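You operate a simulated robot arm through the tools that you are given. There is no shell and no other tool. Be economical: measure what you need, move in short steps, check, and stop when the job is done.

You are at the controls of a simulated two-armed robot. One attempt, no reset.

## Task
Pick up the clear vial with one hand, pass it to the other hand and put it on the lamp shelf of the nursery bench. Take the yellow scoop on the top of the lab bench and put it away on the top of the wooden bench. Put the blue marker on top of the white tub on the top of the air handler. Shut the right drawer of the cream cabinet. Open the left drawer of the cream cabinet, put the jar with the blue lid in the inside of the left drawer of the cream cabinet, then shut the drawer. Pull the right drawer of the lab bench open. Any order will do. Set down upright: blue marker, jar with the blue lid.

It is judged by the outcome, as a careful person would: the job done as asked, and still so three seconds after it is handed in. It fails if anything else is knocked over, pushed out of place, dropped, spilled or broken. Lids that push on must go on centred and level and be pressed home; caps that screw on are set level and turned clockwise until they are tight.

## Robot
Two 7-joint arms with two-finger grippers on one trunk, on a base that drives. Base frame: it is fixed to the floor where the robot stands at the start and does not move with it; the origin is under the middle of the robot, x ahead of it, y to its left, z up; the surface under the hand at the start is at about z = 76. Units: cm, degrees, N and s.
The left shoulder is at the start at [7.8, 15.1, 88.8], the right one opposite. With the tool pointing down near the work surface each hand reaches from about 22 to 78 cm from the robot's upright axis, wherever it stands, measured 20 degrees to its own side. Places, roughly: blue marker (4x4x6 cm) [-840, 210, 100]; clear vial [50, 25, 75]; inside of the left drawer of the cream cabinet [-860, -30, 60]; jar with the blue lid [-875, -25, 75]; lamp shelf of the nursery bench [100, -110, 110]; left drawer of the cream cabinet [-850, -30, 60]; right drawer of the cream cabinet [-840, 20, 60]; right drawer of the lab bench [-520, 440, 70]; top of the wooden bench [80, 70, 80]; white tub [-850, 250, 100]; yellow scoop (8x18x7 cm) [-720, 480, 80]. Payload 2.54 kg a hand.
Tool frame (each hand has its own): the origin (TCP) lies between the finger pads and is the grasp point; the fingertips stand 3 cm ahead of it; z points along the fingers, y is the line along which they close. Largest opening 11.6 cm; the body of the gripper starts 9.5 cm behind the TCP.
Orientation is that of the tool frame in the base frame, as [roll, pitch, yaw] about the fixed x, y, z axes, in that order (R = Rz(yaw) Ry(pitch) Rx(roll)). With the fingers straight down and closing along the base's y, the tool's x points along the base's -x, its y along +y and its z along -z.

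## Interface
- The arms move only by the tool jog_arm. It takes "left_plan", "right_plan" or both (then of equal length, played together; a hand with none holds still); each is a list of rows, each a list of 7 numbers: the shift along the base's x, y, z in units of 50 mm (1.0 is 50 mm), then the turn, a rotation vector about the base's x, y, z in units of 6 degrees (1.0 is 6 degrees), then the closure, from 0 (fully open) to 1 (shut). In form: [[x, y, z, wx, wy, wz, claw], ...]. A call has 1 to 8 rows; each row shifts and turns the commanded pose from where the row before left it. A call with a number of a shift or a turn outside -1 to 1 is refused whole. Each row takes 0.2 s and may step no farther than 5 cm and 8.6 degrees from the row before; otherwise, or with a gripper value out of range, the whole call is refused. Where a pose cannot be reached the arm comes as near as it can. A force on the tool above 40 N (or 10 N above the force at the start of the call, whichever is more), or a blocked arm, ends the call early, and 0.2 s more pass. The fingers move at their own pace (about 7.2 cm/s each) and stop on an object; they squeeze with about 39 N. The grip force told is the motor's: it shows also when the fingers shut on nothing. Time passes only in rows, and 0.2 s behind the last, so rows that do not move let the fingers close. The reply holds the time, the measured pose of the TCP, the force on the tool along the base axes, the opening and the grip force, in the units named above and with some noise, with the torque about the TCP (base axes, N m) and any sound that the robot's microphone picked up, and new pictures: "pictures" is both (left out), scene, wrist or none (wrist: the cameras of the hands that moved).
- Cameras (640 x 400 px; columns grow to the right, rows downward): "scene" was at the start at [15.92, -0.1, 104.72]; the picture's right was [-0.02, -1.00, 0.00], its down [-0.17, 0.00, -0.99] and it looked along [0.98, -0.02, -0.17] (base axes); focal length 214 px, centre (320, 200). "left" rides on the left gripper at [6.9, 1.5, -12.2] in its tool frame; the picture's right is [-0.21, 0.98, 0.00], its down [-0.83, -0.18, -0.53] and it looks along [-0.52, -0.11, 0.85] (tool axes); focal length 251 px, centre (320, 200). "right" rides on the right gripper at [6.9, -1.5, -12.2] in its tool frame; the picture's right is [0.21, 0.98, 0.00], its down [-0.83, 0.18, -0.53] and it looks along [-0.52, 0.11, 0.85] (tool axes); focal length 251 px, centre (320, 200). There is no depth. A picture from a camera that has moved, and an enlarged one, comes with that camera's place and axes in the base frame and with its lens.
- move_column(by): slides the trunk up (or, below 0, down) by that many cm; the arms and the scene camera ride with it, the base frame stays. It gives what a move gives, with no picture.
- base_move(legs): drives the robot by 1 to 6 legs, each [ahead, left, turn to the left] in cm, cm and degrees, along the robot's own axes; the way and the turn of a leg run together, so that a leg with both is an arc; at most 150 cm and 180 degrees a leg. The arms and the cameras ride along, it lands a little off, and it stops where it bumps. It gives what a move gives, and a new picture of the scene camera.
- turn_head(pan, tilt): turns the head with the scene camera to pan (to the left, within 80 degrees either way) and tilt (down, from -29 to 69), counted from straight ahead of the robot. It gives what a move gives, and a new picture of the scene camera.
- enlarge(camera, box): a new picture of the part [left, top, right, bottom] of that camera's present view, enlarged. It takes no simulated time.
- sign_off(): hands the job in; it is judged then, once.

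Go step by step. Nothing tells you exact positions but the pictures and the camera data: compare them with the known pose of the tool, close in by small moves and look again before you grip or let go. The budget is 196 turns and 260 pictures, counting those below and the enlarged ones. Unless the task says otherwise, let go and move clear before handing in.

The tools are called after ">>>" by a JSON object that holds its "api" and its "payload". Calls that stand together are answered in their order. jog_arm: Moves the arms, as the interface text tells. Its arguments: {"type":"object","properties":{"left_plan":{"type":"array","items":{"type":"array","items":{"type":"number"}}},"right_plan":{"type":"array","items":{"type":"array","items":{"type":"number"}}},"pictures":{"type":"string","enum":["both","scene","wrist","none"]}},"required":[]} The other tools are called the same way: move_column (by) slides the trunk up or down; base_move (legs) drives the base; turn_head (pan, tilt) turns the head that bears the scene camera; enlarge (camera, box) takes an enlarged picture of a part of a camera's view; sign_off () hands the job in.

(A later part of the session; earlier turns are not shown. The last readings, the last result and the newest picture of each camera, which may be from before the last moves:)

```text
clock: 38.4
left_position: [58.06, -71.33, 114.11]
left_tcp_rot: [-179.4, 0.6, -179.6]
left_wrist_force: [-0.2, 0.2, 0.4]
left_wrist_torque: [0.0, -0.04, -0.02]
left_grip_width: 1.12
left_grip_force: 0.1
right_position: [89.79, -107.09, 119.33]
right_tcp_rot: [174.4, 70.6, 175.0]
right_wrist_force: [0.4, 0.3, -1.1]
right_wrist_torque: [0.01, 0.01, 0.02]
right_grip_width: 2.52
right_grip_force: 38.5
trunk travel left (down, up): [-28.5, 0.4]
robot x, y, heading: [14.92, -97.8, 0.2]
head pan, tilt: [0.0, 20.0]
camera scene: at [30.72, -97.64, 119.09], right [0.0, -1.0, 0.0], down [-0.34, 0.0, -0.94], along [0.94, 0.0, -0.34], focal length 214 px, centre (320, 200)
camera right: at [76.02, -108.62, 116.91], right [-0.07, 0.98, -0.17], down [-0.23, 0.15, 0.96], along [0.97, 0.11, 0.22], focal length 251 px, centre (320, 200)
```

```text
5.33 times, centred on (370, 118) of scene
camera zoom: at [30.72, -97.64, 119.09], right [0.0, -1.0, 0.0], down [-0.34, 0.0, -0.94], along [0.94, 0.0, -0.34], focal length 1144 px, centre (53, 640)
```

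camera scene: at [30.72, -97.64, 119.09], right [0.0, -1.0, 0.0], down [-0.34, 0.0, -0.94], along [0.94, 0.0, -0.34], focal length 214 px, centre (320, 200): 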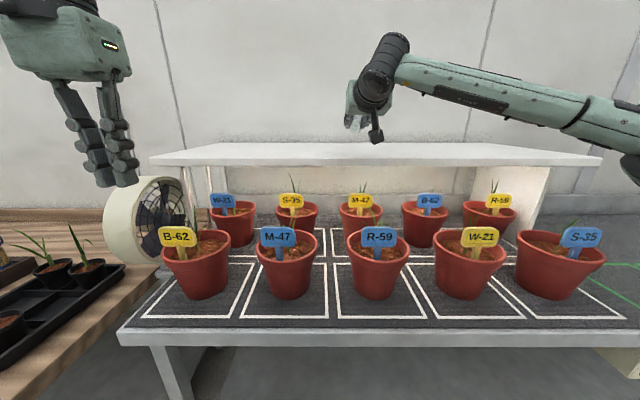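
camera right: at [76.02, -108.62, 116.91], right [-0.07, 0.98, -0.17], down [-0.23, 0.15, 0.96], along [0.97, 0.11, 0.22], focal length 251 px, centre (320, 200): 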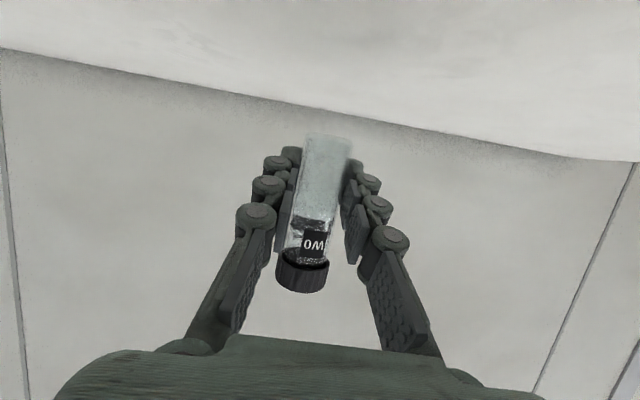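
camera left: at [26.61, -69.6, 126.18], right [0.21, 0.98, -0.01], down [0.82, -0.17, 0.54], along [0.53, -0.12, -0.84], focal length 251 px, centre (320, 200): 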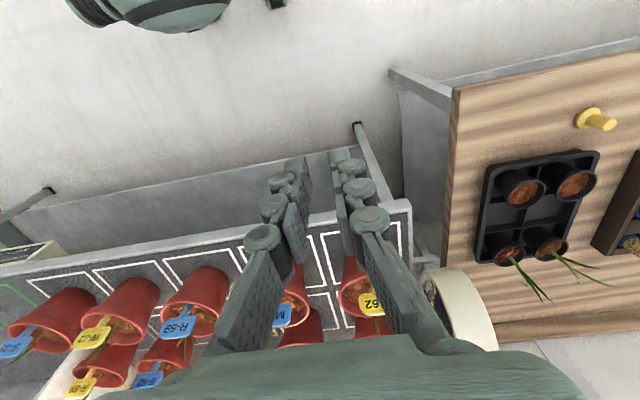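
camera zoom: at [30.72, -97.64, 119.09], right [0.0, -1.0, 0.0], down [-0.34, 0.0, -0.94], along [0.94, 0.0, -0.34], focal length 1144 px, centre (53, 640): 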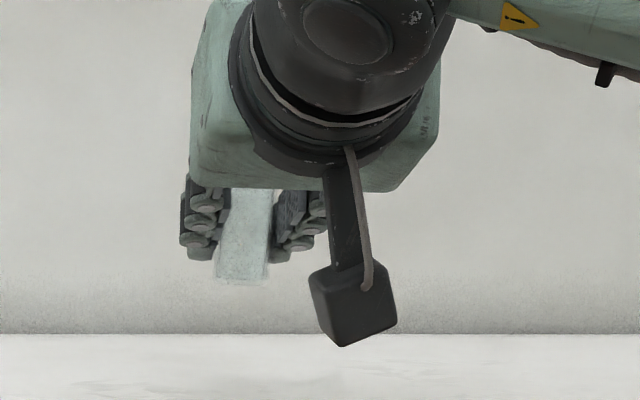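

Vial is over the shelf, about 5 cm up. I lower 4.7 cm and then feel for contact.

>>> {"api": "jog_arm", "payload": {"right_plan": [[0, 0, -0.5, 0, 0, 0, 0.9], [0, 0, -0.35, 0, 0, 0, 0.9], [0, 0, -0.05, 0, 0, 0, 0.9], [0, 0, 0, 0, 0, 0, 0.9]], "pictures": "wrist"}}

>>> {"api": "enlarge", "payload": {"camera": "scene", "box": [310, 100, 430, 175]}}

```text
clock: 39.4
left_position: [58.08, -71.17, 114.11]
left_tcp_rot: [-179.5, 0.6, -179.7]
left_wrist_force: [0.4, -0.1, -0.6]
left_wrist_torque: [-0.03, -0.01, 0.04]
left_grip_width: 1.14
left_grip_force: 0.0
right_position: [89.93, -106.88, 114.62]
right_tcp_rot: [174.4, 70.5, 175.1]
right_wrist_force: [-0.1, 0.5, 0.2]
right_wrist_torque: [0.02, 0.01, -0.02]
right_grip_width: 2.54
right_grip_force: 38.8
trunk travel left (down, up): [-28.5, 0.4]
robot x, y, heading: [14.93, -97.95, 0.3]
head pan, tilt: [0.0, 20.0]
camera right: at [76.2, -108.56, 112.33], right [-0.07, 0.98, -0.17], down [-0.23, 0.15, 0.96], along [0.97, 0.11, 0.22], focal length 251 px, centre (320, 200)
```

right: 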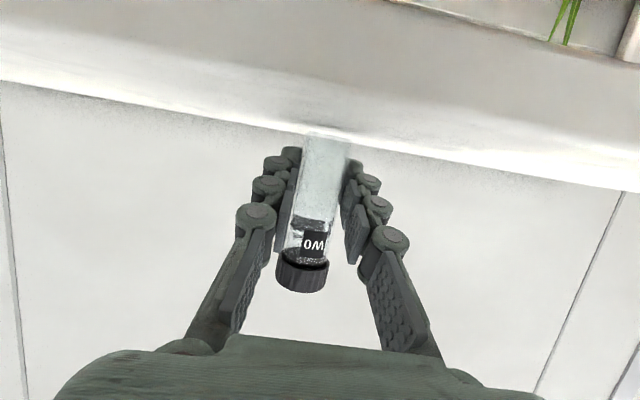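

```text
5.33 times, centred on (370, 138) of scene
camera zoom: at [30.75, -97.62, 119.08], right [0.0, -1.0, 0.0], down [-0.34, 0.0, -0.94], along [0.94, 0.0, -0.34], focal length 1144 px, centre (53, 533)
```

zoom: 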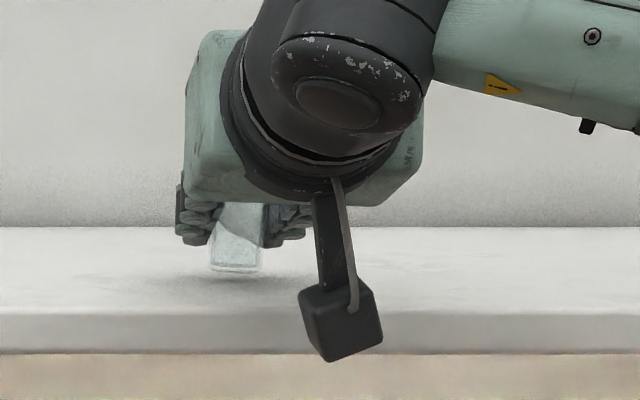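

The vial's foot is within about half a centimetre of the shelf. I lower in tiny steps.

>>> {"api": "jog_arm", "payload": {"right_plan": [[0, 0, -0.06, 0, 0, 0, 0.9], [0, 0, -0.03, 0, 0, 0, 0.9]], "pictures": "none"}}

```text
clock: 40.0
left_position: [58.1, -71.23, 114.06]
left_tcp_rot: [-179.4, 0.5, -179.7]
left_wrist_force: [0.0, -0.3, 0.3]
left_wrist_torque: [-0.01, -0.01, 0.0]
left_grip_width: 1.17
left_grip_force: 0.0
right_position: [90.02, -107.12, 114.37]
right_tcp_rot: [174.5, 70.6, 174.9]
right_wrist_force: [0.5, 0.3, -0.1]
right_wrist_torque: [0.01, -0.03, -0.02]
right_grip_width: 2.53
right_grip_force: 38.9
trunk travel left (down, up): [-28.5, 0.4]
robot x, y, heading: [14.56, -97.83, 0.3]
head pan, tilt: [0.0, 20.0]
```

>>> {"api": "jog_arm", "payload": {"right_plan": [[0, 0, -0.04, 0, 0, 0, 0.9], [0, 0, 0, 0, 0, 0, 0.9]], "pictures": "none"}}

>>> {"api": "enlarge", "payload": {"camera": "scene", "box": [310, 100, 430, 175]}}

```text
clock: 40.5
left_position: [58.02, -71.28, 113.91]
left_tcp_rot: [-179.3, 0.6, -179.7]
left_wrist_force: [-0.3, -0.8, -0.6]
left_wrist_torque: [0.0, 0.02, 0.0]
left_grip_width: 1.14
left_grip_force: 0.1
right_position: [89.86, -107.02, 114.16]
right_tcp_rot: [174.4, 70.7, 174.9]
right_wrist_force: [-0.3, 0.2, 2.9]
right_wrist_torque: [-0.06, -0.04, 0.0]
right_grip_width: 2.55
right_grip_force: 39.0
trunk travel left (down, up): [-28.5, 0.4]
robot x, y, heading: [14.82, -97.74, 0.2]
head pan, tilt: [0.0, 20.0]
```

```text
5.33 times, centred on (370, 138) of scene
camera zoom: at [30.72, -97.62, 119.09], right [0.0, -1.0, 0.0], down [-0.34, 0.0, -0.94], along [0.94, 0.0, -0.34], focal length 1144 px, centre (53, 533)
```

zoom: 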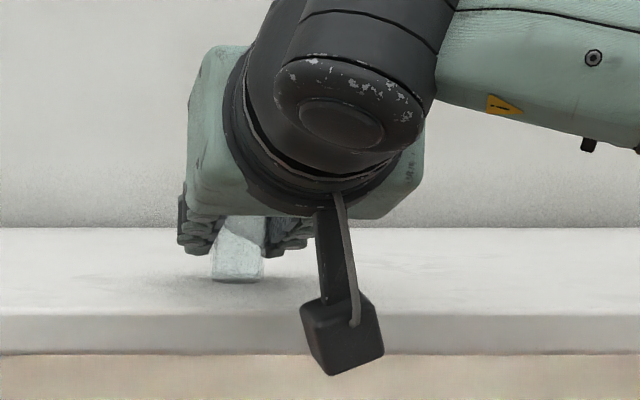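

Contact at 2.9 N, a bit on the −y edge, so the vial leans slightly; I turn it back 3 degrees and touch down again.

>>> {"api": "jog_arm", "payload": {"right_plan": [[0, 0, 0.03, -0.5, 0, 0, 0.9], [0, 0, -0.03, 0, 0, 0, 0.9], [0, 0, -0.02, 0, 0, 0, 0.9]], "pictures": "none"}}

```text
clock: 41.4
left_position: [57.96, -71.13, 114.11]
left_tcp_rot: [-179.4, 0.7, -179.7]
left_wrist_force: [-0.8, -0.9, 0.4]
left_wrist_torque: [0.0, 0.0, -0.01]
left_grip_width: 1.16
left_grip_force: 0.0
right_position: [89.81, -106.98, 114.12]
right_tcp_rot: [-176.6, 70.9, -176.6]
right_wrist_force: [1.0, 0.1, 6.0]
right_wrist_torque: [0.09, -0.05, -0.01]
right_grip_width: 2.51
right_grip_force: 38.5
trunk travel left (down, up): [-28.5, 0.4]
robot x, y, heading: [14.72, -98.16, 0.1]
head pan, tilt: [0.0, 20.0]
```

Now the contact lies on the other edge, so I take half of the turn back and open slowly.

>>> {"api": "jog_arm", "payload": {"right_plan": [[0, 0, 0, 0.25, 0, 0, 0.9], [0, 0, 0, 0, 0, 0, 0.9], [0, 0, 0, 0, 0, 0, 0.7], [0, 0, 0, 0, 0, 0, 0.5], [0, 0, 0, 0, 0, 0, 0.3], [0, 0, 0, 0, 0, 0, 0]], "pictures": "wrist"}}

```text
clock: 42.8
left_position: [58.16, -71.21, 114.01]
left_tcp_rot: [-179.4, 0.7, -179.8]
left_wrist_force: [-0.5, -0.5, 0.1]
left_wrist_torque: [0.0, -0.01, -0.02]
left_grip_width: 1.15
left_grip_force: 0.0
right_position: [89.82, -107.0, 113.93]
right_tcp_rot: [178.8, 70.8, 179.2]
right_wrist_force: [0.6, -0.4, 0.2]
right_wrist_torque: [-0.01, 0.01, 0.02]
right_grip_width: 11.59
right_grip_force: 0.0
trunk travel left (down, up): [-28.5, 0.4]
robot x, y, heading: [15.17, -97.78, -0.1]
head pan, tilt: [0.0, 20.0]
camera right: at [76.2, -108.76, 111.58], right [-0.07, 0.98, -0.2], down [-0.23, 0.17, 0.96], along [0.97, 0.12, 0.21], focal length 251 px, centre (320, 200)
```

right: 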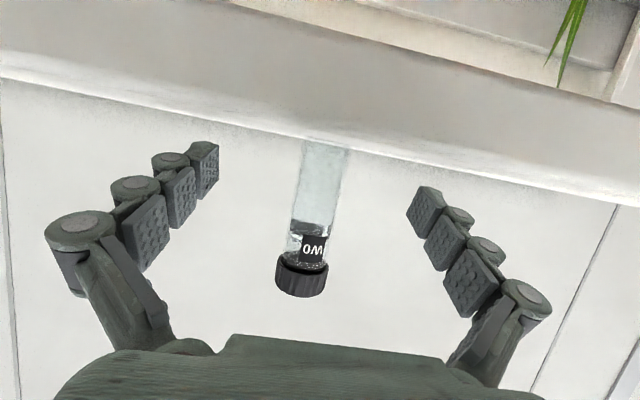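

The vial stands on the shelf. I draw the right hand straight back.

>>> {"api": "jog_arm", "payload": {"right_plan": [[-0.6, 0, 0.1, 0, 0, 0, 0], [-0.9, 0, 0.1, 0, 0, 0, 0], [-0.9, 0, 0.2, 0, 0, 0, 0], [-0.9, 0, 0.2, 0, 0, 0, 0], [-0.9, 0, 0.1, 0, 0, 0, 0], [-0.7, 0, 0, 0, 0, 0, 0.5], [-0.5, 0, 0, 0, 0, 0, 0.9]], "pictures": "scene"}}

```text
clock: 44.4
left_position: [58.23, -71.12, 114.02]
left_tcp_rot: [-179.3, 0.6, -179.6]
left_wrist_force: [0.8, -0.3, -0.5]
left_wrist_torque: [0.0, -0.02, -0.04]
left_grip_width: 1.18
left_grip_force: 0.1
right_position: [63.05, -107.23, 117.49]
right_tcp_rot: [178.9, 70.7, 179.3]
right_wrist_force: [-0.7, -0.1, -0.4]
right_wrist_torque: [-0.02, 0.02, -0.04]
right_grip_width: 4.26
right_grip_force: 2.4
trunk travel left (down, up): [-28.5, 0.4]
robot x, y, heading: [14.96, -98.03, 0.1]
head pan, tilt: [0.0, 20.0]
camera scene: at [30.72, -97.63, 119.09], right [0.0, -1.0, 0.0], down [-0.34, 0.0, -0.94], along [0.94, 0.0, -0.34], focal length 214 px, centre (320, 200)
```

scene: 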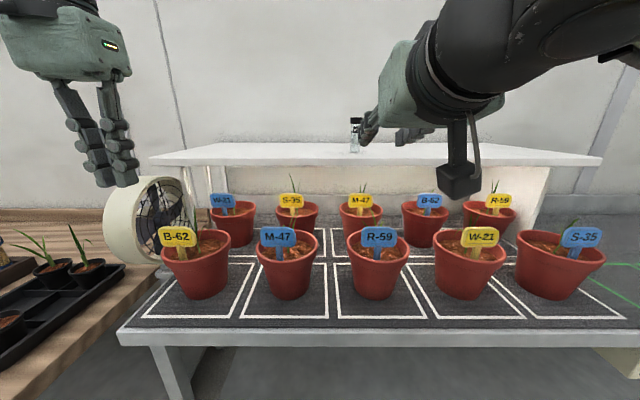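

The vial stands on the shelf clear of the hand. I back away from the bench.

>>> {"api": "base_move", "payload": {"legs": [[-50, 0, 0]]}}

>>> {"api": "jog_arm", "payload": {"right_plan": [[-0.2, -0.15, 0, 0, 1, 0, 0.9], [-0.2, -0.15, 0, 0, 1, 0, 0.9], [-0.2, -0.15, 0, 0, 1, 0, 0.9], [-0.2, -0.15, 0, 0, 1, 0, 0.9], [-0.2, -0.15, 0, 0, 1, 0, 0.9], [-0.2, -0.15, 0, 0, 1, 0, 0.9], [-0.2, -0.15, 0, 0, 1, 0, 0.9], [-0.2, -0.15, 0, 0, 1, 0, 0.9]], "pictures": "none"}}

>>> {"api": "jog_arm", "payload": {"right_plan": [[-0.1, 0, 0, 0, 1, 0, 0.9], [-0.1, 0, 0, 0, 1, 0, 0.9], [-0.1, 0, 0, 0, 1, 0, 0.9], [-0.1, 0, 0, 0, 0.9, 0, 0.9]], "pictures": "none"}}

>>> {"api": "base_move", "payload": {"legs": [[0, 0, 90]]}}

>>> {"api": "turn_head", "payload": {"pan": 60, "tilt": 10}}

```text
clock: 47.4
left_position: [6.94, -71.66, 114.1]
left_tcp_rot: [-179.4, 0.6, 179.3]
left_wrist_force: [0.6, 0.4, -0.2]
left_wrist_torque: [-0.02, -0.02, 0.0]
left_grip_width: 1.16
left_grip_force: 0.1
right_position: [11.36, -107.83, 117.63]
right_tcp_rot: [178.9, 70.8, 178.2]
right_wrist_force: [-0.5, 0.1, -0.5]
right_wrist_torque: [0.0, -0.02, 0.0]
right_grip_width: 1.16
right_grip_force: 0.0
trunk travel left (down, up): [-28.5, 0.4]
robot x, y, heading: [-36.71, -97.53, -0.9]
head pan, tilt: [0.0, 20.0]
camera scene: at [-20.82, -97.59, 119.09], right [-0.01, -1.0, 0.0], down [-0.34, 0.01, -0.94], along [0.94, -0.01, -0.34], focal length 214 px, centre (320, 200)
```

scene: 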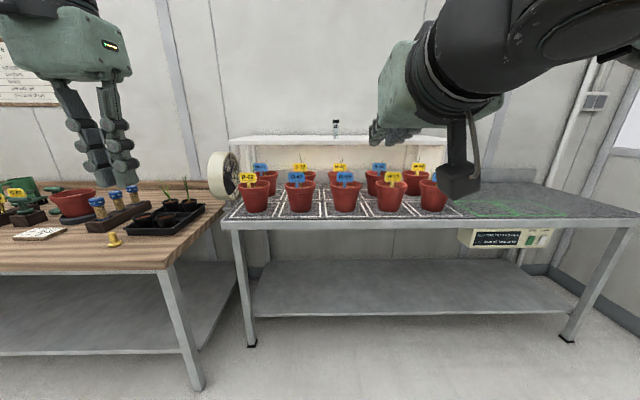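

```text
clock: 49.2
left_position: [7.04, -71.57, 114.11]
left_tcp_rot: [-179.4, 0.6, 179.3]
left_wrist_force: [-0.8, -0.2, 0.2]
left_wrist_torque: [-0.01, 0.0, -0.01]
left_grip_width: 1.15
left_grip_force: 0.1
right_position: [3.48, -114.02, 117.46]
right_tcp_rot: [-179.7, 22.6, 179.4]
right_wrist_force: [0.2, -0.4, 0.4]
right_wrist_torque: [0.03, 0.0, 0.04]
right_grip_width: 1.18
right_grip_force: 0.1
trunk travel left (down, up): [-28.5, 0.4]
robot x, y, heading: [-36.67, -97.33, -0.9]
head pan, tilt: [0.0, 20.0]
```

```text
clock: 50.2
left_position: [7.02, -71.75, 114.04]
left_tcp_rot: [-179.4, 0.7, 179.3]
left_wrist_force: [-0.2, 0.3, -0.4]
left_wrist_torque: [0.0, 0.01, -0.03]
left_grip_width: 1.15
left_grip_force: 0.1
right_position: [1.47, -113.86, 117.57]
right_tcp_rot: [-179.4, -0.8, 179.4]
right_wrist_force: [0.0, 0.8, 0.1]
right_wrist_torque: [0.01, -0.01, 0.01]
right_grip_width: 1.19
right_grip_force: 0.1
trunk travel left (down, up): [-28.5, 0.4]
robot x, y, heading: [-36.59, -97.48, -1.1]
head pan, tilt: [0.0, 20.0]
```

```text
clock: 54.4
left_position: [-61.0, -52.86, 114.1]
left_tcp_rot: [-179.4, 0.6, -92.6]
left_wrist_force: [-0.1, -0.7, 0.2]
left_wrist_torque: [0.02, -0.02, 0.02]
left_grip_width: 1.17
left_grip_force: 0.0
right_position: [-19.0, -59.77, 117.48]
right_tcp_rot: [-179.4, -0.7, -92.5]
right_wrist_force: [-0.1, 0.5, 0.6]
right_wrist_torque: [-0.01, -0.01, 0.02]
right_grip_width: 1.15
right_grip_force: 0.1
trunk travel left (down, up): [-28.5, 0.4]
robot x, y, heading: [-36.93, -97.45, 87.3]
head pan, tilt: [0.0, 20.0]
camera scene: at [-36.12, -81.26, 119.08], right [1.0, -0.05, 0.0], down [-0.02, -0.34, -0.94], along [0.05, 0.94, -0.34], focal length 214 px, centre (320, 200)
```

scene: 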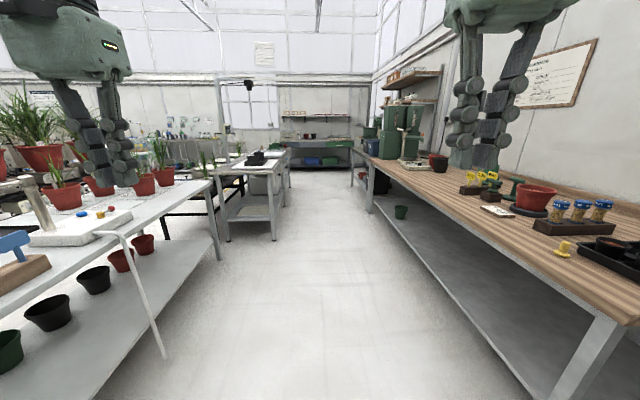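

```text
clock: 55.7
left_position: [-61.07, -52.71, 114.12]
left_tcp_rot: [-179.4, 0.6, -92.5]
left_wrist_force: [-0.2, -0.1, -0.3]
left_wrist_torque: [0.01, 0.0, 0.03]
left_grip_width: 1.14
left_grip_force: 0.0
right_position: [-19.05, -59.75, 117.53]
right_tcp_rot: [-179.5, -0.8, -92.6]
right_wrist_force: [-0.2, 0.4, -0.3]
right_wrist_torque: [0.01, -0.05, -0.03]
right_grip_width: 1.16
right_grip_force: 0.0
trunk travel left (down, up): [-28.5, 0.4]
robot x, y, heading: [-36.79, -97.26, 87.3]
head pan, tilt: [60.0, 10.0]
camera scene: at [-44.38, -85.52, 120.71], right [0.54, 0.84, 0.0], down [0.15, -0.09, -0.98], along [-0.83, 0.53, -0.17], focal length 214 px, centre (320, 200)
```

scene: 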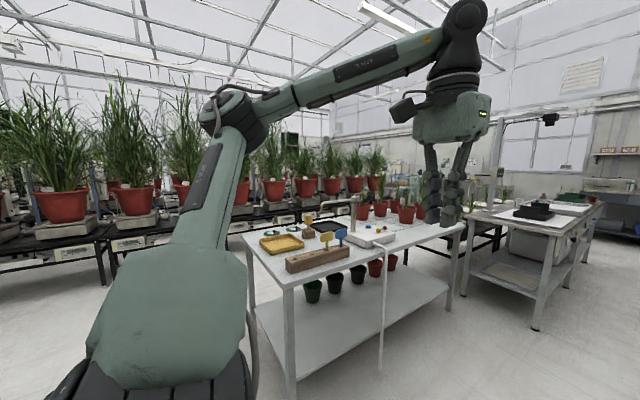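

I see the aisle running along +y beside the wooden bench, with white tables on the left (edges near x ≈ −72 and −115) and the far wall near y ≈ 520. I drive up the aisle.

>>> {"api": "base_move", "payload": {"legs": [[0, -17, 2.7], [150, 0, 0], [150, 0, 0]]}}

>>> {"api": "turn_head", "payload": {"pan": 50, "tilt": 10}}

```text
clock: 72.0
left_position: [-61.45, 242.88, 114.0]
left_tcp_rot: [-179.4, 0.5, -86.0]
left_wrist_force: [0.8, 0.9, -0.4]
left_wrist_torque: [-0.02, 0.03, 0.02]
left_grip_width: 1.17
left_grip_force: 0.1
right_position: [-19.05, 240.89, 117.52]
right_tcp_rot: [-179.5, -0.7, -86.0]
right_wrist_force: [-0.1, 0.7, -1.0]
right_wrist_torque: [-0.01, -0.01, 0.01]
right_grip_width: 1.16
right_grip_force: 0.1
trunk travel left (down, up): [-28.5, 0.4]
robot x, y, heading: [-32.14, 201.08, 93.9]
head pan, tilt: [60.0, 10.0]
camera scene: at [-41.21, 212.36, 120.71], right [0.44, 0.9, 0.0], down [0.16, -0.08, -0.98], along [-0.88, 0.44, -0.17], focal length 214 px, centre (320, 200)
```

scene: 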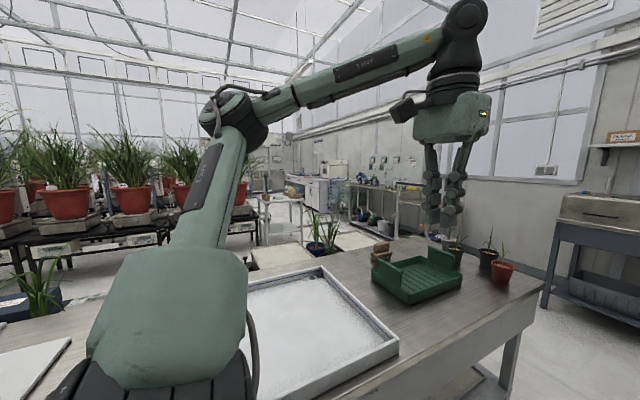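

```text
clock: 72.7
left_position: [-61.46, 242.92, 114.08]
left_tcp_rot: [-179.5, 0.6, -86.1]
left_wrist_force: [-0.3, 0.1, -0.3]
left_wrist_torque: [0.0, 0.02, -0.03]
left_grip_width: 1.19
left_grip_force: 0.0
right_position: [-18.97, 240.81, 117.38]
right_tcp_rot: [-179.4, -0.7, -86.1]
right_wrist_force: [0.8, 0.0, -0.6]
right_wrist_torque: [0.01, 0.0, -0.03]
right_grip_width: 1.16
right_grip_force: 0.0
trunk travel left (down, up): [-28.5, 0.4]
robot x, y, heading: [-32.26, 201.11, 94.1]
head pan, tilt: [50.0, 10.0]
camera scene: at [-40.37, 213.72, 120.71], right [0.59, 0.81, 0.0], down [0.14, -0.1, -0.98], along [-0.79, 0.58, -0.17], focal length 214 px, centre (320, 200)
```

scene: 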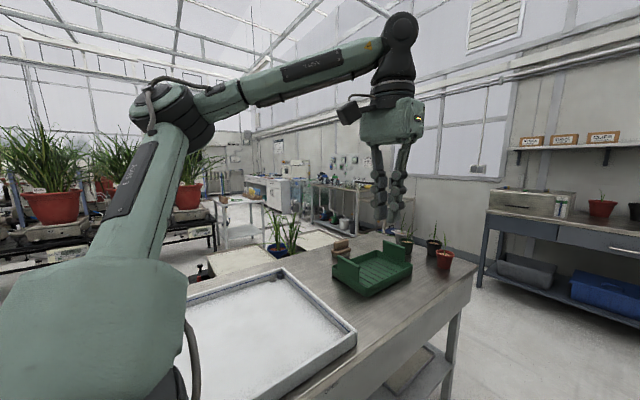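

The second table ends near y ≈ 292 and a bench stands from y ≈ 413. I drive on to y ≈ 350, then turn to face −x.

>>> {"api": "base_move", "payload": {"legs": [[0, -3, -4], [75, 0, 0], [75, 0, 0], [0, 0, 90]]}}

>>> {"api": "turn_head", "payload": {"pan": 0, "tilt": 15}}

```text
clock: 84.9
left_position: [-72.78, 328.15, 114.13]
left_tcp_rot: [-179.4, 0.6, -2.8]
left_wrist_force: [-0.4, -0.6, -0.4]
left_wrist_torque: [0.0, -0.01, 0.0]
left_grip_width: 1.17
left_grip_force: 0.0
right_position: [-65.64, 370.05, 117.46]
right_tcp_rot: [-179.4, -0.8, -2.6]
right_wrist_force: [-0.3, 0.1, 1.3]
right_wrist_torque: [0.02, -0.01, 0.0]
right_grip_width: 1.16
right_grip_force: 0.1
trunk travel left (down, up): [-28.5, 0.4]
robot x, y, heading: [-28.23, 352.44, 177.3]
head pan, tilt: [50.0, 10.0]
camera scene: at [-41.34, 345.96, 120.71], right [-0.73, 0.68, 0.0], down [0.12, 0.13, -0.98], along [-0.67, -0.72, -0.17], focal length 214 px, centre (320, 200)
```

scene: 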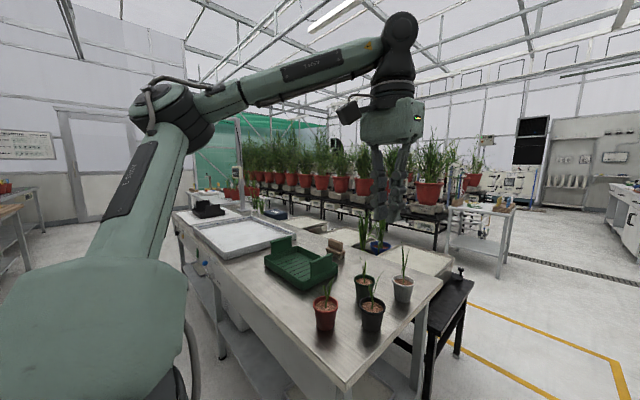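

```text
clock: 86.1
left_position: [-72.73, 328.15, 114.09]
left_tcp_rot: [-179.4, 0.6, -2.8]
left_wrist_force: [0.4, 0.7, -1.2]
left_wrist_torque: [0.01, 0.0, -0.01]
left_grip_width: 1.14
left_grip_force: 0.0
right_position: [-65.73, 370.05, 117.51]
right_tcp_rot: [-179.4, -0.7, -2.6]
right_wrist_force: [0.0, 0.3, 0.3]
right_wrist_torque: [0.0, 0.02, -0.02]
right_grip_width: 1.14
right_grip_force: 0.1
trunk travel left (down, up): [-28.5, 0.4]
robot x, y, heading: [-28.05, 352.29, 177.0]
head pan, tilt: [0.0, 15.0]
camera scene: at [-44.34, 353.25, 119.9], right [0.05, 1.0, 0.0], down [0.26, -0.01, -0.97], along [-0.96, 0.05, -0.26], focal length 214 px, centre (320, 200)
```

scene: 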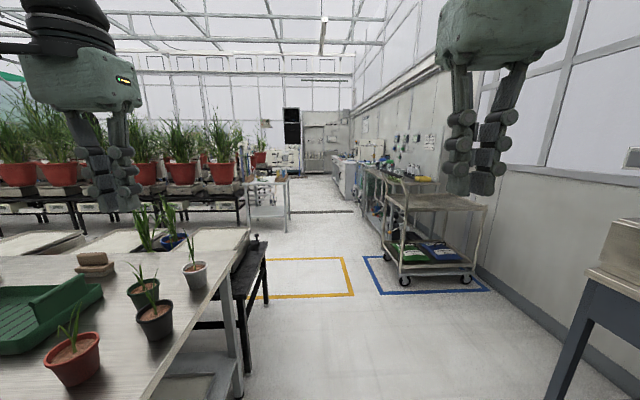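

I see a corridor along −x between the cart (y > 425) and the small table (y < 323). I drive along it.

>>> {"api": "base_move", "payload": {"legs": [[120, 5, 0], [100, 5, 0]]}}

```text
clock: 97.0
left_position: [-294.0, 330.66, 114.02]
left_tcp_rot: [-179.4, 0.7, -3.4]
left_wrist_force: [-0.6, 0.7, -0.4]
left_wrist_torque: [-0.03, -0.02, -0.01]
left_grip_width: 1.16
left_grip_force: 0.1
right_position: [-286.5, 372.55, 117.4]
right_tcp_rot: [-179.4, -0.8, -3.3]
right_wrist_force: [0.2, 1.2, 0.0]
right_wrist_torque: [0.04, -0.01, 0.02]
right_grip_width: 1.16
right_grip_force: 0.1
trunk travel left (down, up): [-28.5, 0.4]
robot x, y, heading: [-249.05, 354.15, 176.4]
head pan, tilt: [0.0, 15.0]
camera scene: at [-265.34, 355.49, 119.89], right [0.06, 1.0, 0.0], down [0.26, -0.02, -0.97], along [-0.96, 0.06, -0.26], focal length 214 px, centre (320, 200)
```

scene: 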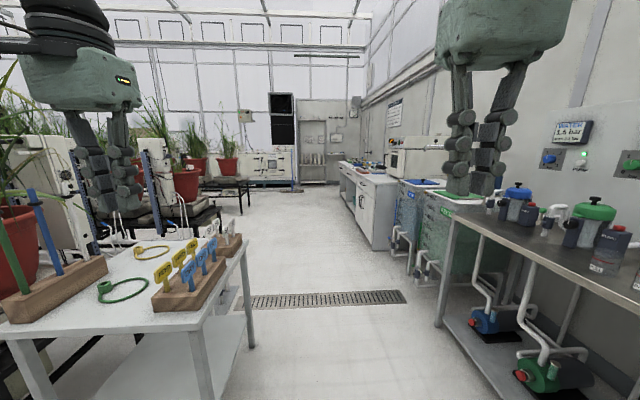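

I passed the cart; the lab bench is ahead on the right, beyond the tanks. I keep on, shifting a bit to the right, to about x ≈ −450.

>>> {"api": "base_move", "payload": {"legs": [[100, -8, 0], [110, 0, 0]]}}

>>> {"api": "turn_head", "payload": {"pan": -45, "tilt": 20}}

```text
clock: 107.5
left_position: [-503.81, 353.98, 114.06]
left_tcp_rot: [-179.4, 0.6, -4.0]
left_wrist_force: [-0.8, 1.4, -1.2]
left_wrist_torque: [0.01, -0.02, -0.03]
left_grip_width: 1.17
left_grip_force: 0.0
right_position: [-495.68, 395.75, 117.48]
right_tcp_rot: [-179.3, -0.7, -3.9]
right_wrist_force: [-0.4, -0.8, 0.3]
right_wrist_torque: [-0.02, -0.02, 0.01]
right_grip_width: 1.15
right_grip_force: 0.0
trunk travel left (down, up): [-28.5, 0.4]
robot x, y, heading: [-458.48, 377.17, 175.8]
head pan, tilt: [0.0, 15.0]
camera scene: at [-474.85, 378.42, 119.89], right [0.07, 1.0, 0.0], down [0.26, -0.02, -0.97], along [-0.96, 0.07, -0.26], focal length 214 px, centre (320, 200)
```

scene: 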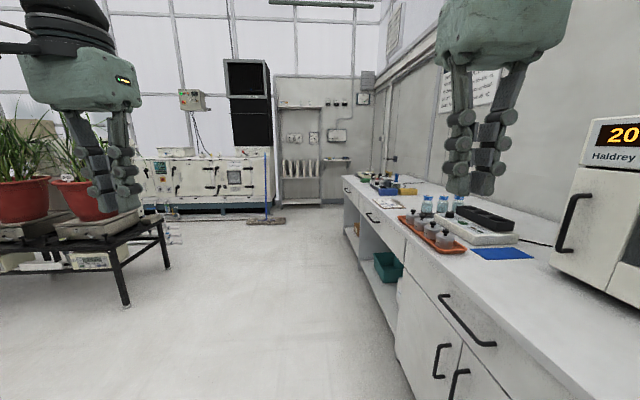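

```text
clock: 108.6
left_position: [-503.72, 354.0, 114.07]
left_tcp_rot: [-179.4, 0.6, -3.9]
left_wrist_force: [-0.8, -0.3, -0.2]
left_wrist_torque: [0.0, -0.02, -0.02]
left_grip_width: 1.16
left_grip_force: 0.1
right_position: [-495.83, 395.69, 117.49]
right_tcp_rot: [-179.3, -0.7, -4.0]
right_wrist_force: [0.7, 1.0, -0.1]
right_wrist_torque: [0.0, -0.03, 0.01]
right_grip_width: 1.17
right_grip_force: 0.1
trunk travel left (down, up): [-28.5, 0.4]
robot x, y, heading: [-458.36, 377.29, 176.0]
head pan, tilt: [-45.0, 20.0]
camera scene: at [-471.61, 384.78, 119.08], right [0.76, 0.65, 0.0], down [0.22, -0.26, -0.94], along [-0.61, 0.71, -0.34], focal length 214 px, centre (320, 200)
```

scene: 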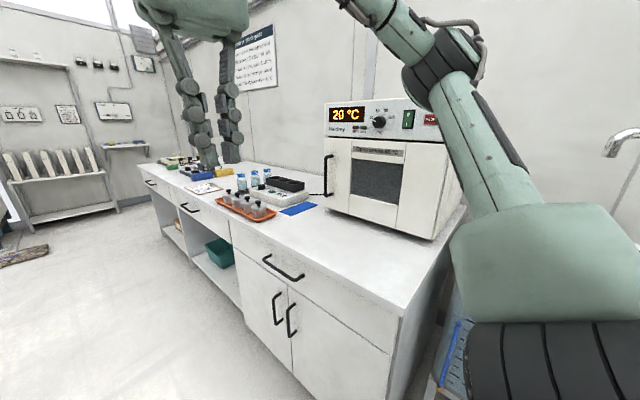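

The lab bench front is near y ≈ 426, with its right drawer's black bar handle at about [−523, 424, 70] and the oven above it. I move left and back from the bench and turn to face it.

>>> {"api": "base_move", "payload": {"legs": [[76, 30, 0], [0, 0, -86]]}}

>>> {"api": "move_column", "payload": {"by": -16}}

>>> {"api": "turn_head", "payload": {"pan": 0, "tilt": 40}}

```text
clock: 116.8
left_position: [-562.39, 397.79, 114.06]
left_tcp_rot: [-179.4, 0.6, -92.2]
left_wrist_force: [-0.9, -0.2, 0.0]
left_wrist_torque: [0.03, 0.0, 0.01]
left_grip_width: 1.16
left_grip_force: 0.1
right_position: [-520.47, 391.21, 117.52]
right_tcp_rot: [-179.4, -0.7, -92.1]
right_wrist_force: [0.5, -0.2, 0.8]
right_wrist_torque: [0.02, 0.03, 0.0]
right_grip_width: 1.16
right_grip_force: 0.2
trunk travel left (down, up): [-28.5, 0.4]
robot x, y, heading: [-538.03, 353.47, 87.4]
head pan, tilt: [-45.0, 20.0]
camera scene: at [-530.82, 366.6, 119.08], right [0.68, -0.74, 0.0], down [-0.25, -0.23, -0.94], along [0.69, 0.64, -0.34], focal length 214 px, centre (320, 200)
```

scene: 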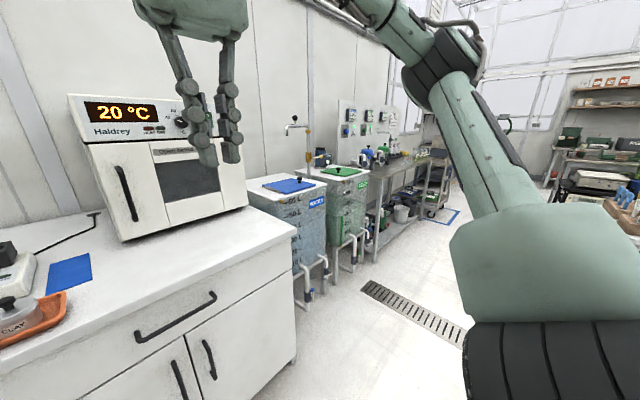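

```text
clock: 118.7
left_position: [-562.53, 397.84, 98.09]
left_tcp_rot: [-179.4, 0.6, -92.2]
left_wrist_force: [0.7, 0.1, 0.9]
left_wrist_torque: [-0.01, -0.01, 0.03]
left_grip_width: 1.15
left_grip_force: 0.0
right_position: [-520.46, 391.14, 101.46]
right_tcp_rot: [-179.3, -0.7, -92.0]
right_wrist_force: [-0.3, 1.1, 0.7]
right_wrist_torque: [0.0, -0.02, 0.0]
right_grip_width: 1.17
right_grip_force: 0.0
trunk travel left (down, up): [-12.5, 16.4]
robot x, y, heading: [-537.78, 353.18, 87.6]
head pan, tilt: [-45.0, 20.0]
```

```text
clock: 119.8
left_position: [-562.48, 397.91, 98.14]
left_tcp_rot: [-179.4, 0.7, -92.2]
left_wrist_force: [-0.8, -0.5, 0.4]
left_wrist_torque: [0.03, -0.01, -0.03]
left_grip_width: 1.15
left_grip_force: 0.0
right_position: [-520.41, 391.24, 101.53]
right_tcp_rot: [-179.3, -0.7, -92.1]
right_wrist_force: [0.1, 0.1, -0.4]
right_wrist_torque: [0.0, -0.02, -0.01]
right_grip_width: 1.19
right_grip_force: 0.1
trunk travel left (down, up): [-12.5, 16.4]
robot x, y, heading: [-537.73, 353.51, 87.6]
head pan, tilt: [0.0, 40.0]
camera scene: at [-537.32, 368.79, 99.94], right [1.0, -0.04, 0.0], down [-0.03, -0.64, -0.77], along [0.03, 0.77, -0.64], focal length 214 px, centre (320, 200)
```

scene: 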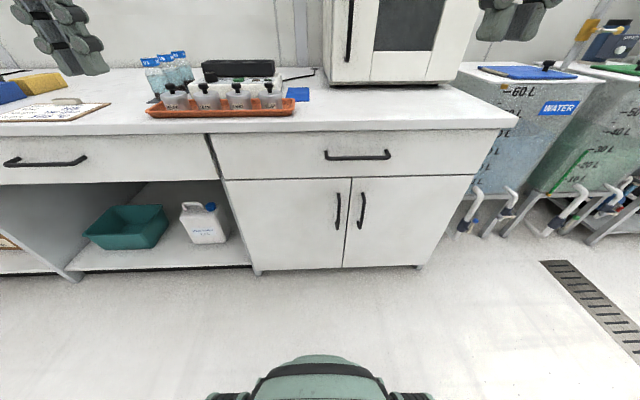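

The right drawer's handle measures about [−524.5, 425, 69.5], a horizontal bar. I turn the right hand to point at it with the fingers closing vertically, opened, while lowering.

>>> {"api": "jog_arm", "payload": {"right_plan": [[-0.06, 0, -0.45, 0.82, 0.82, -0.82, 0], [-0.06, 0, -0.45, 0.82, 0.82, -0.82, 0], [-0.06, 0, -0.45, 0.82, 0.82, -0.82, 0], [-0.06, 0, -0.45, 0.82, 0.82, -0.82, 0], [-0.06, 0, -0.45, 0.82, 0.82, -0.82, 0], [-0.06, 0, -0.45, 0.82, 0.82, -0.82, 0], [-0.06, 0, -0.45, 0.82, 0.82, -0.82, 0]], "pictures": "none"}}

>>> {"api": "jog_arm", "payload": {"right_plan": [[-0.06, 0.15, -0.45, 0.82, 0.82, -0.82, 0], [-0.06, 0.15, -0.45, 0.82, 0.82, -0.82, 0], [-0.06, 0.15, -0.45, 0.82, 0.82, -0.82, 0], [-0.06, 0.15, -0.45, 0.82, 0.82, -0.82, 0], [-0.06, 0.15, -0.45, 0.82, 0.82, -0.82, 0], [-0.06, 0.15, -0.45, 0.82, 0.82, -0.82, 0], [-0.06, 0.15, -0.45, 0.82, 0.82, -0.82, 0]], "pictures": "both"}}

```text
clock: 121.4
left_position: [-562.5, 397.78, 98.08]
left_tcp_rot: [-179.4, 0.6, -92.2]
left_wrist_force: [0.1, 0.0, -1.0]
left_wrist_torque: [-0.01, 0.02, 0.0]
left_grip_width: 1.15
left_grip_force: 0.0
right_position: [-522.07, 394.99, 88.92]
right_tcp_rot: [135.6, 17.4, -135.8]
right_wrist_force: [-0.2, -0.5, 1.2]
right_wrist_torque: [0.02, -0.02, 0.0]
right_grip_width: 11.6
right_grip_force: 0.0
right hand out of reach, approached as far as the arm can: row 6, 7
trunk travel left (down, up): [-12.5, 16.4]
robot x, y, heading: [-538.01, 353.51, 87.7]
head pan, tilt: [0.0, 40.0]
```

```text
clock: 123.0
left_position: [-562.23, 397.74, 98.13]
left_tcp_rot: [-179.5, 0.8, -92.3]
left_wrist_force: [0.9, 0.2, 0.5]
left_wrist_torque: [0.04, 0.06, 0.0]
left_grip_width: 1.16
left_grip_force: 0.1
right_position: [-518.07, 408.1, 82.68]
right_tcp_rot: [101.8, 5.9, -167.8]
right_wrist_force: [1.0, 0.0, 1.1]
right_wrist_torque: [-0.08, 0.03, 0.1]
right_grip_width: 11.58
right_grip_force: 0.1
right hand out of reach, approached as far as the arm can: row 1, 2, 3, 4, 5, 6, 7
trunk travel left (down, up): [-12.5, 16.4]
robot x, y, heading: [-538.06, 353.76, 87.7]
head pan, tilt: [0.0, 40.0]
camera scene: at [-537.2, 368.74, 99.94], right [1.0, -0.04, 0.0], down [-0.03, -0.64, -0.77], along [0.03, 0.77, -0.64], focal length 214 px, centre (320, 200)
camera right: at [-522.27, 394.57, 83.14], right [-0.35, 0.13, 0.93], down [0.88, -0.31, 0.37], along [0.33, 0.94, -0.01], focal length 251 px, centre (320, 200)
```

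scene: 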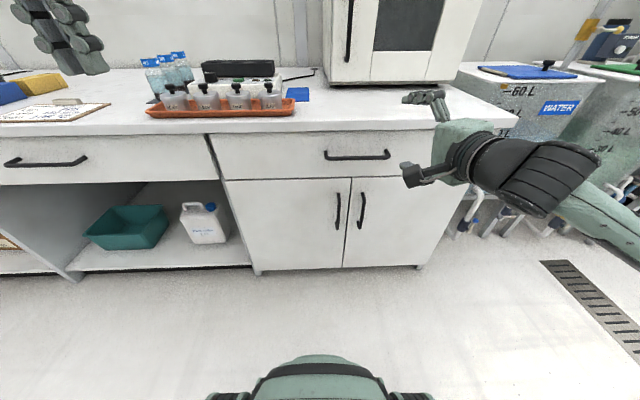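
right: 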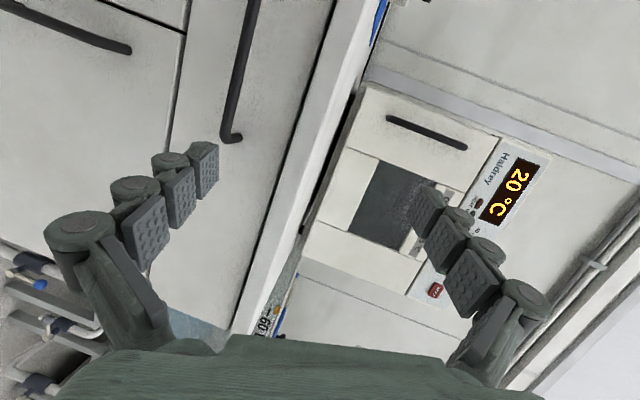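

The arm is cramped that near. I back the base 12 cm and reach further out.

>>> {"api": "base_move", "payload": {"legs": [[-14, 0, 2]]}}

>>> {"api": "jog_arm", "payload": {"right_plan": [[0, 0.7, 0, 0, 0, 0, 0], [0, 0.7, 0, 0, 0, 0, 0], [0, 0.7, 0, 0, 0, 0, 0], [0, 0, 0, 0, 0, 0, 0], [0, 0, 0, 0, 0, 0, 0]], "pictures": "both"}}

```text
clock: 124.3
left_position: [-564.36, 382.83, 98.1]
left_tcp_rot: [-179.4, 0.5, -90.3]
left_wrist_force: [-0.6, -0.1, 0.1]
left_wrist_torque: [-0.01, -0.01, 0.0]
left_grip_width: 1.15
left_grip_force: 0.1
right_position: [-520.39, 394.75, 82.62]
right_tcp_rot: [101.9, 5.9, -165.9]
right_wrist_force: [-0.2, -0.5, -0.3]
right_wrist_torque: [0.01, 0.01, -0.03]
right_grip_width: 11.58
right_grip_force: 0.1
trunk travel left (down, up): [-12.5, 16.4]
robot x, y, heading: [-537.99, 339.39, 89.6]
head pan, tilt: [0.0, 40.0]
camera scene: at [-538.19, 354.69, 99.94], right [1.0, -0.01, 0.0], down [0.0, -0.64, -0.77], along [0.01, 0.77, -0.64], focal length 214 px, centre (320, 200)
```

scene: 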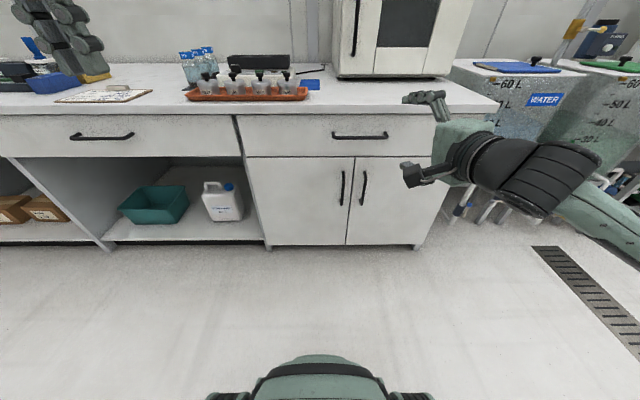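

```text
clock: 125.5
left_position: [-564.16, 382.83, 98.05]
left_tcp_rot: [-179.5, 0.6, -90.3]
left_wrist_force: [0.2, 0.3, -0.4]
left_wrist_torque: [0.02, 0.01, -0.01]
left_grip_width: 1.14
left_grip_force: 0.0
right_position: [-520.4, 405.47, 82.79]
right_tcp_rot: [101.9, 5.9, -165.9]
right_wrist_force: [0.2, 0.0, 0.0]
right_wrist_torque: [0.03, 0.04, 0.02]
right_grip_width: 11.6
right_grip_force: 0.1
trunk travel left (down, up): [-12.5, 16.4]
robot x, y, heading: [-538.25, 339.23, 89.6]
head pan, tilt: [0.0, 40.0]
camera scene: at [-538.19, 354.7, 99.94], right [1.0, -0.01, 0.0], down [0.0, -0.64, -0.77], along [0.01, 0.77, -0.64], focal length 214 px, centre (320, 200)
camera right: at [-524.15, 391.67, 83.27], right [-0.35, 0.12, 0.93], down [0.89, -0.28, 0.37], along [0.3, 0.95, -0.01], focal length 251 px, centre (320, 200)
```

scene: 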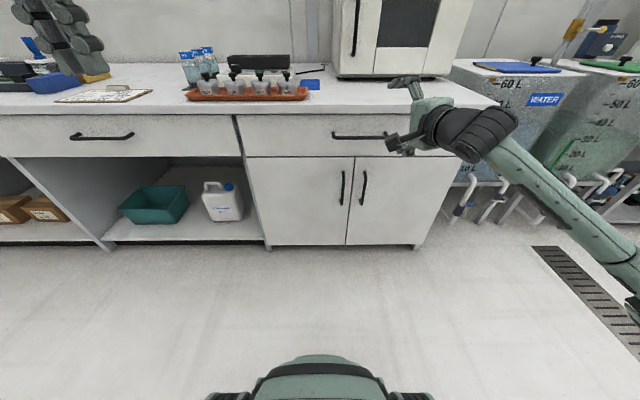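
right: 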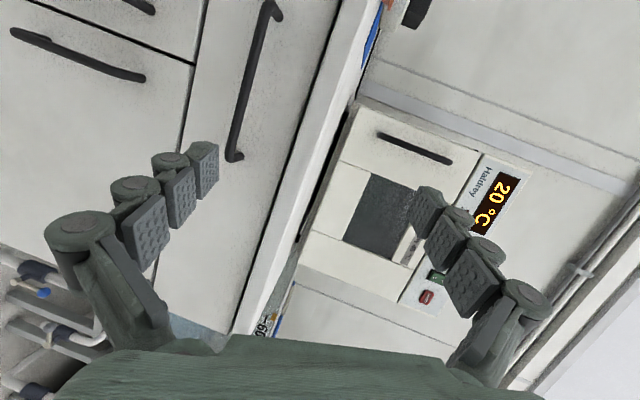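

The hand moves freely now. I straighten its aim and lower it to handle height.

>>> {"api": "jog_arm", "payload": {"right_plan": [[-0.1, 0, -0.53, 0.4, 0.45, -0.7, 0], [-0.1, 0, -0.53, 0.4, 0.45, -0.7, 0], [-0.1, 0, -0.53, 0.4, 0.45, -0.7, 0], [-0.1, 0, -0.53, 0, 0, 0, 0], [0, 0, -0.54, 0, 0, 0, 0], [0, 0, 0, 0, 0, 0, 0]], "pictures": "both"}}

```text
clock: 126.9
left_position: [-564.23, 382.89, 98.12]
left_tcp_rot: [-179.4, 0.6, -90.2]
left_wrist_force: [-1.1, 1.2, 0.1]
left_wrist_torque: [0.02, -0.04, 0.0]
left_grip_width: 1.16
left_grip_force: 0.1
right_position: [-520.08, 405.05, 78.5]
right_tcp_rot: [100.6, 5.2, -166.8]
right_wrist_force: [0.4, 0.1, -0.1]
right_wrist_torque: [0.0, 0.01, 0.0]
right_grip_width: 11.59
right_grip_force: 0.0
right hand out of reach, approached as far as the arm can: row 1, 2, 3, 4, 5
trunk travel left (down, up): [-12.5, 16.4]
robot x, y, heading: [-537.8, 339.21, 89.5]
head pan, tilt: [0.0, 40.0]
camera scene: at [-538.2, 354.7, 99.94], right [1.0, -0.01, 0.0], down [0.0, -0.64, -0.77], along [0.01, 0.77, -0.64], focal length 214 px, centre (320, 200)
camera right: at [-523.99, 391.39, 78.76], right [-0.33, 0.11, 0.94], down [0.89, -0.29, 0.35], along [0.31, 0.95, 0.0], focal length 251 px, centre (320, 200)
```

scene: 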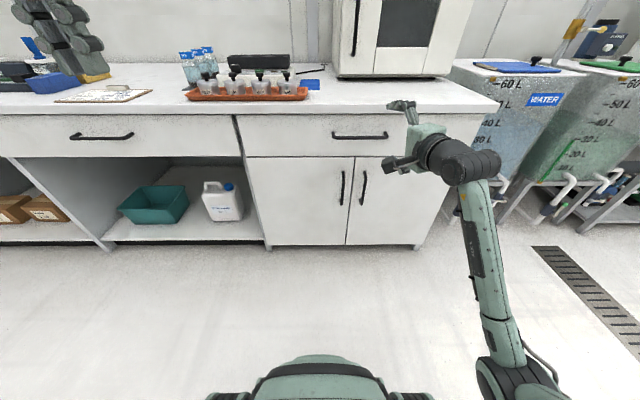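
right: 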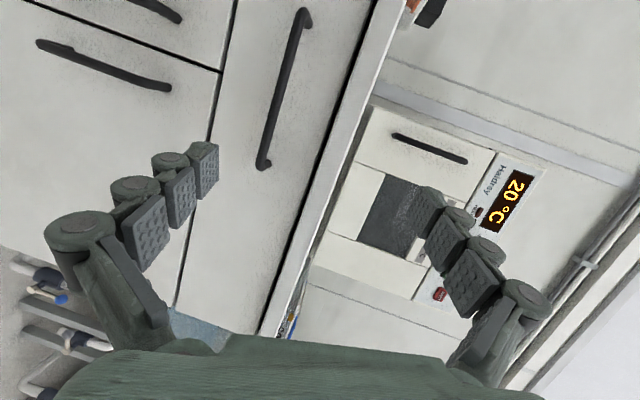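

The wrist is at its limit but the aim is near enough. I lower by the trunk instead.

>>> {"api": "move_column", "payload": {"by": -9}}

>>> {"api": "enlarge", "payload": {"camera": "right", "box": [0, 0, 640, 400]}}

```text
clock: 128.2
left_position: [-564.26, 382.83, 89.13]
left_tcp_rot: [-179.5, 0.6, -90.3]
left_wrist_force: [-0.5, 0.0, 0.9]
left_wrist_torque: [0.03, -0.01, -0.02]
left_grip_width: 1.15
left_grip_force: 0.1
right_position: [-520.15, 405.12, 69.51]
right_tcp_rot: [100.7, 5.2, -166.7]
right_wrist_force: [0.1, -0.2, -0.5]
right_wrist_torque: [-0.01, 0.0, 0.0]
right_grip_width: 11.61
right_grip_force: 0.1
trunk travel left (down, up): [-3.5, 25.4]
robot x, y, heading: [-538.3, 339.41, 89.7]
head pan, tilt: [0.0, 40.0]
```

```text
1.00 times, centred on (320, 200) of right (not enlarged: the box is as wide or as high as the picture)
camera zoom: at [-524.0, 391.38, 69.8], right [-0.33, 0.11, 0.94], down [0.89, -0.29, 0.35], along [0.31, 0.95, 0.0], focal length 251 px, centre (320, 200)
```

zoom: 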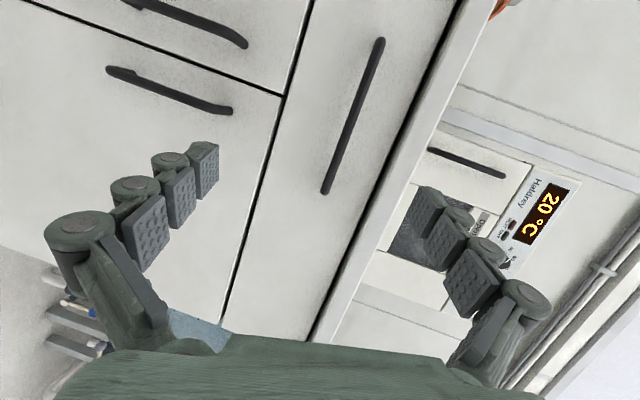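

The handle spans x −534 to −514.6 at z ≈ 70. I advance 18 cm so the open fingers straddle the bar.

>>> {"api": "jog_arm", "payload": {"right_plan": [[-0.2, 0.8, 0.1, 0, 0, 0, 0], [-0.2, 0.9, 0, 0, 0, 0, 0], [-0.2, 0.9, 0, 0, 0, 0, 0], [-0.1, 0.9, 0, 0, 0, 0, 0], [0, 0.15, 0, 0, 0, 0, 0], [0, 0, 0, 0, 0, 0, 0]], "pictures": "both"}}

```text
clock: 129.6
left_position: [-564.16, 382.92, 89.18]
left_tcp_rot: [-179.4, 0.6, -90.3]
left_wrist_force: [-0.2, -0.2, 0.3]
left_wrist_torque: [0.02, 0.01, -0.02]
left_grip_width: 1.15
left_grip_force: 0.1
right_position: [-522.16, 421.28, 65.08]
right_tcp_rot: [100.4, 5.2, -166.6]
right_wrist_force: [-0.4, 1.0, 6.8]
right_wrist_torque: [0.0, 0.15, 0.04]
right_grip_width: 11.61
right_grip_force: 0.0
right hand out of reach, approached as far as the arm can: row 1, 2, 3
trunk travel left (down, up): [-3.5, 25.4]
robot x, y, heading: [-538.06, 339.04, 89.6]
head pan, tilt: [0.0, 40.0]
camera scene: at [-538.2, 354.65, 90.96], right [1.0, -0.01, 0.0], down [0.0, -0.64, -0.77], along [0.01, 0.77, -0.64], focal length 214 px, centre (320, 200)
camera right: at [-525.98, 407.59, 65.32], right [-0.33, 0.1, 0.94], down [0.89, -0.3, 0.35], along [0.31, 0.95, 0.01], focal length 251 px, centre (320, 200)
```

scene: 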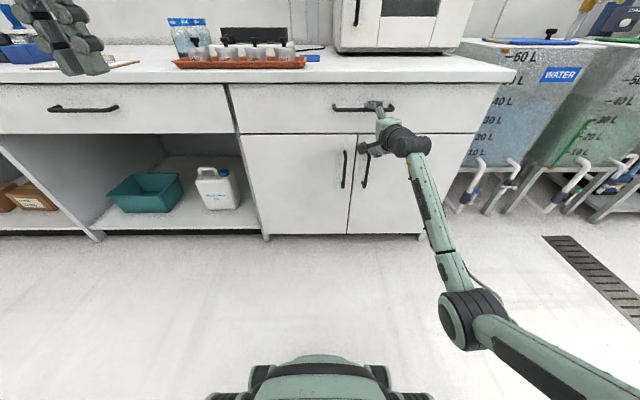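
right: 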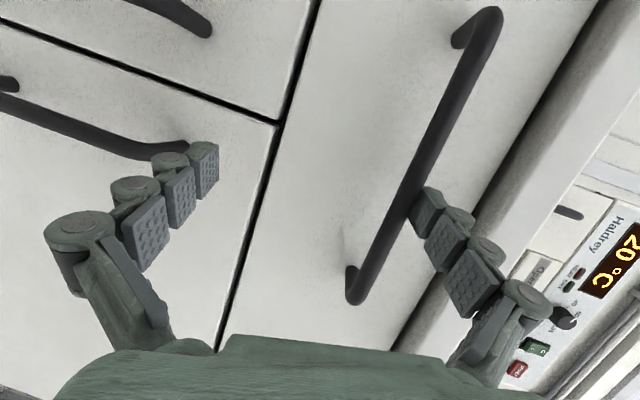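

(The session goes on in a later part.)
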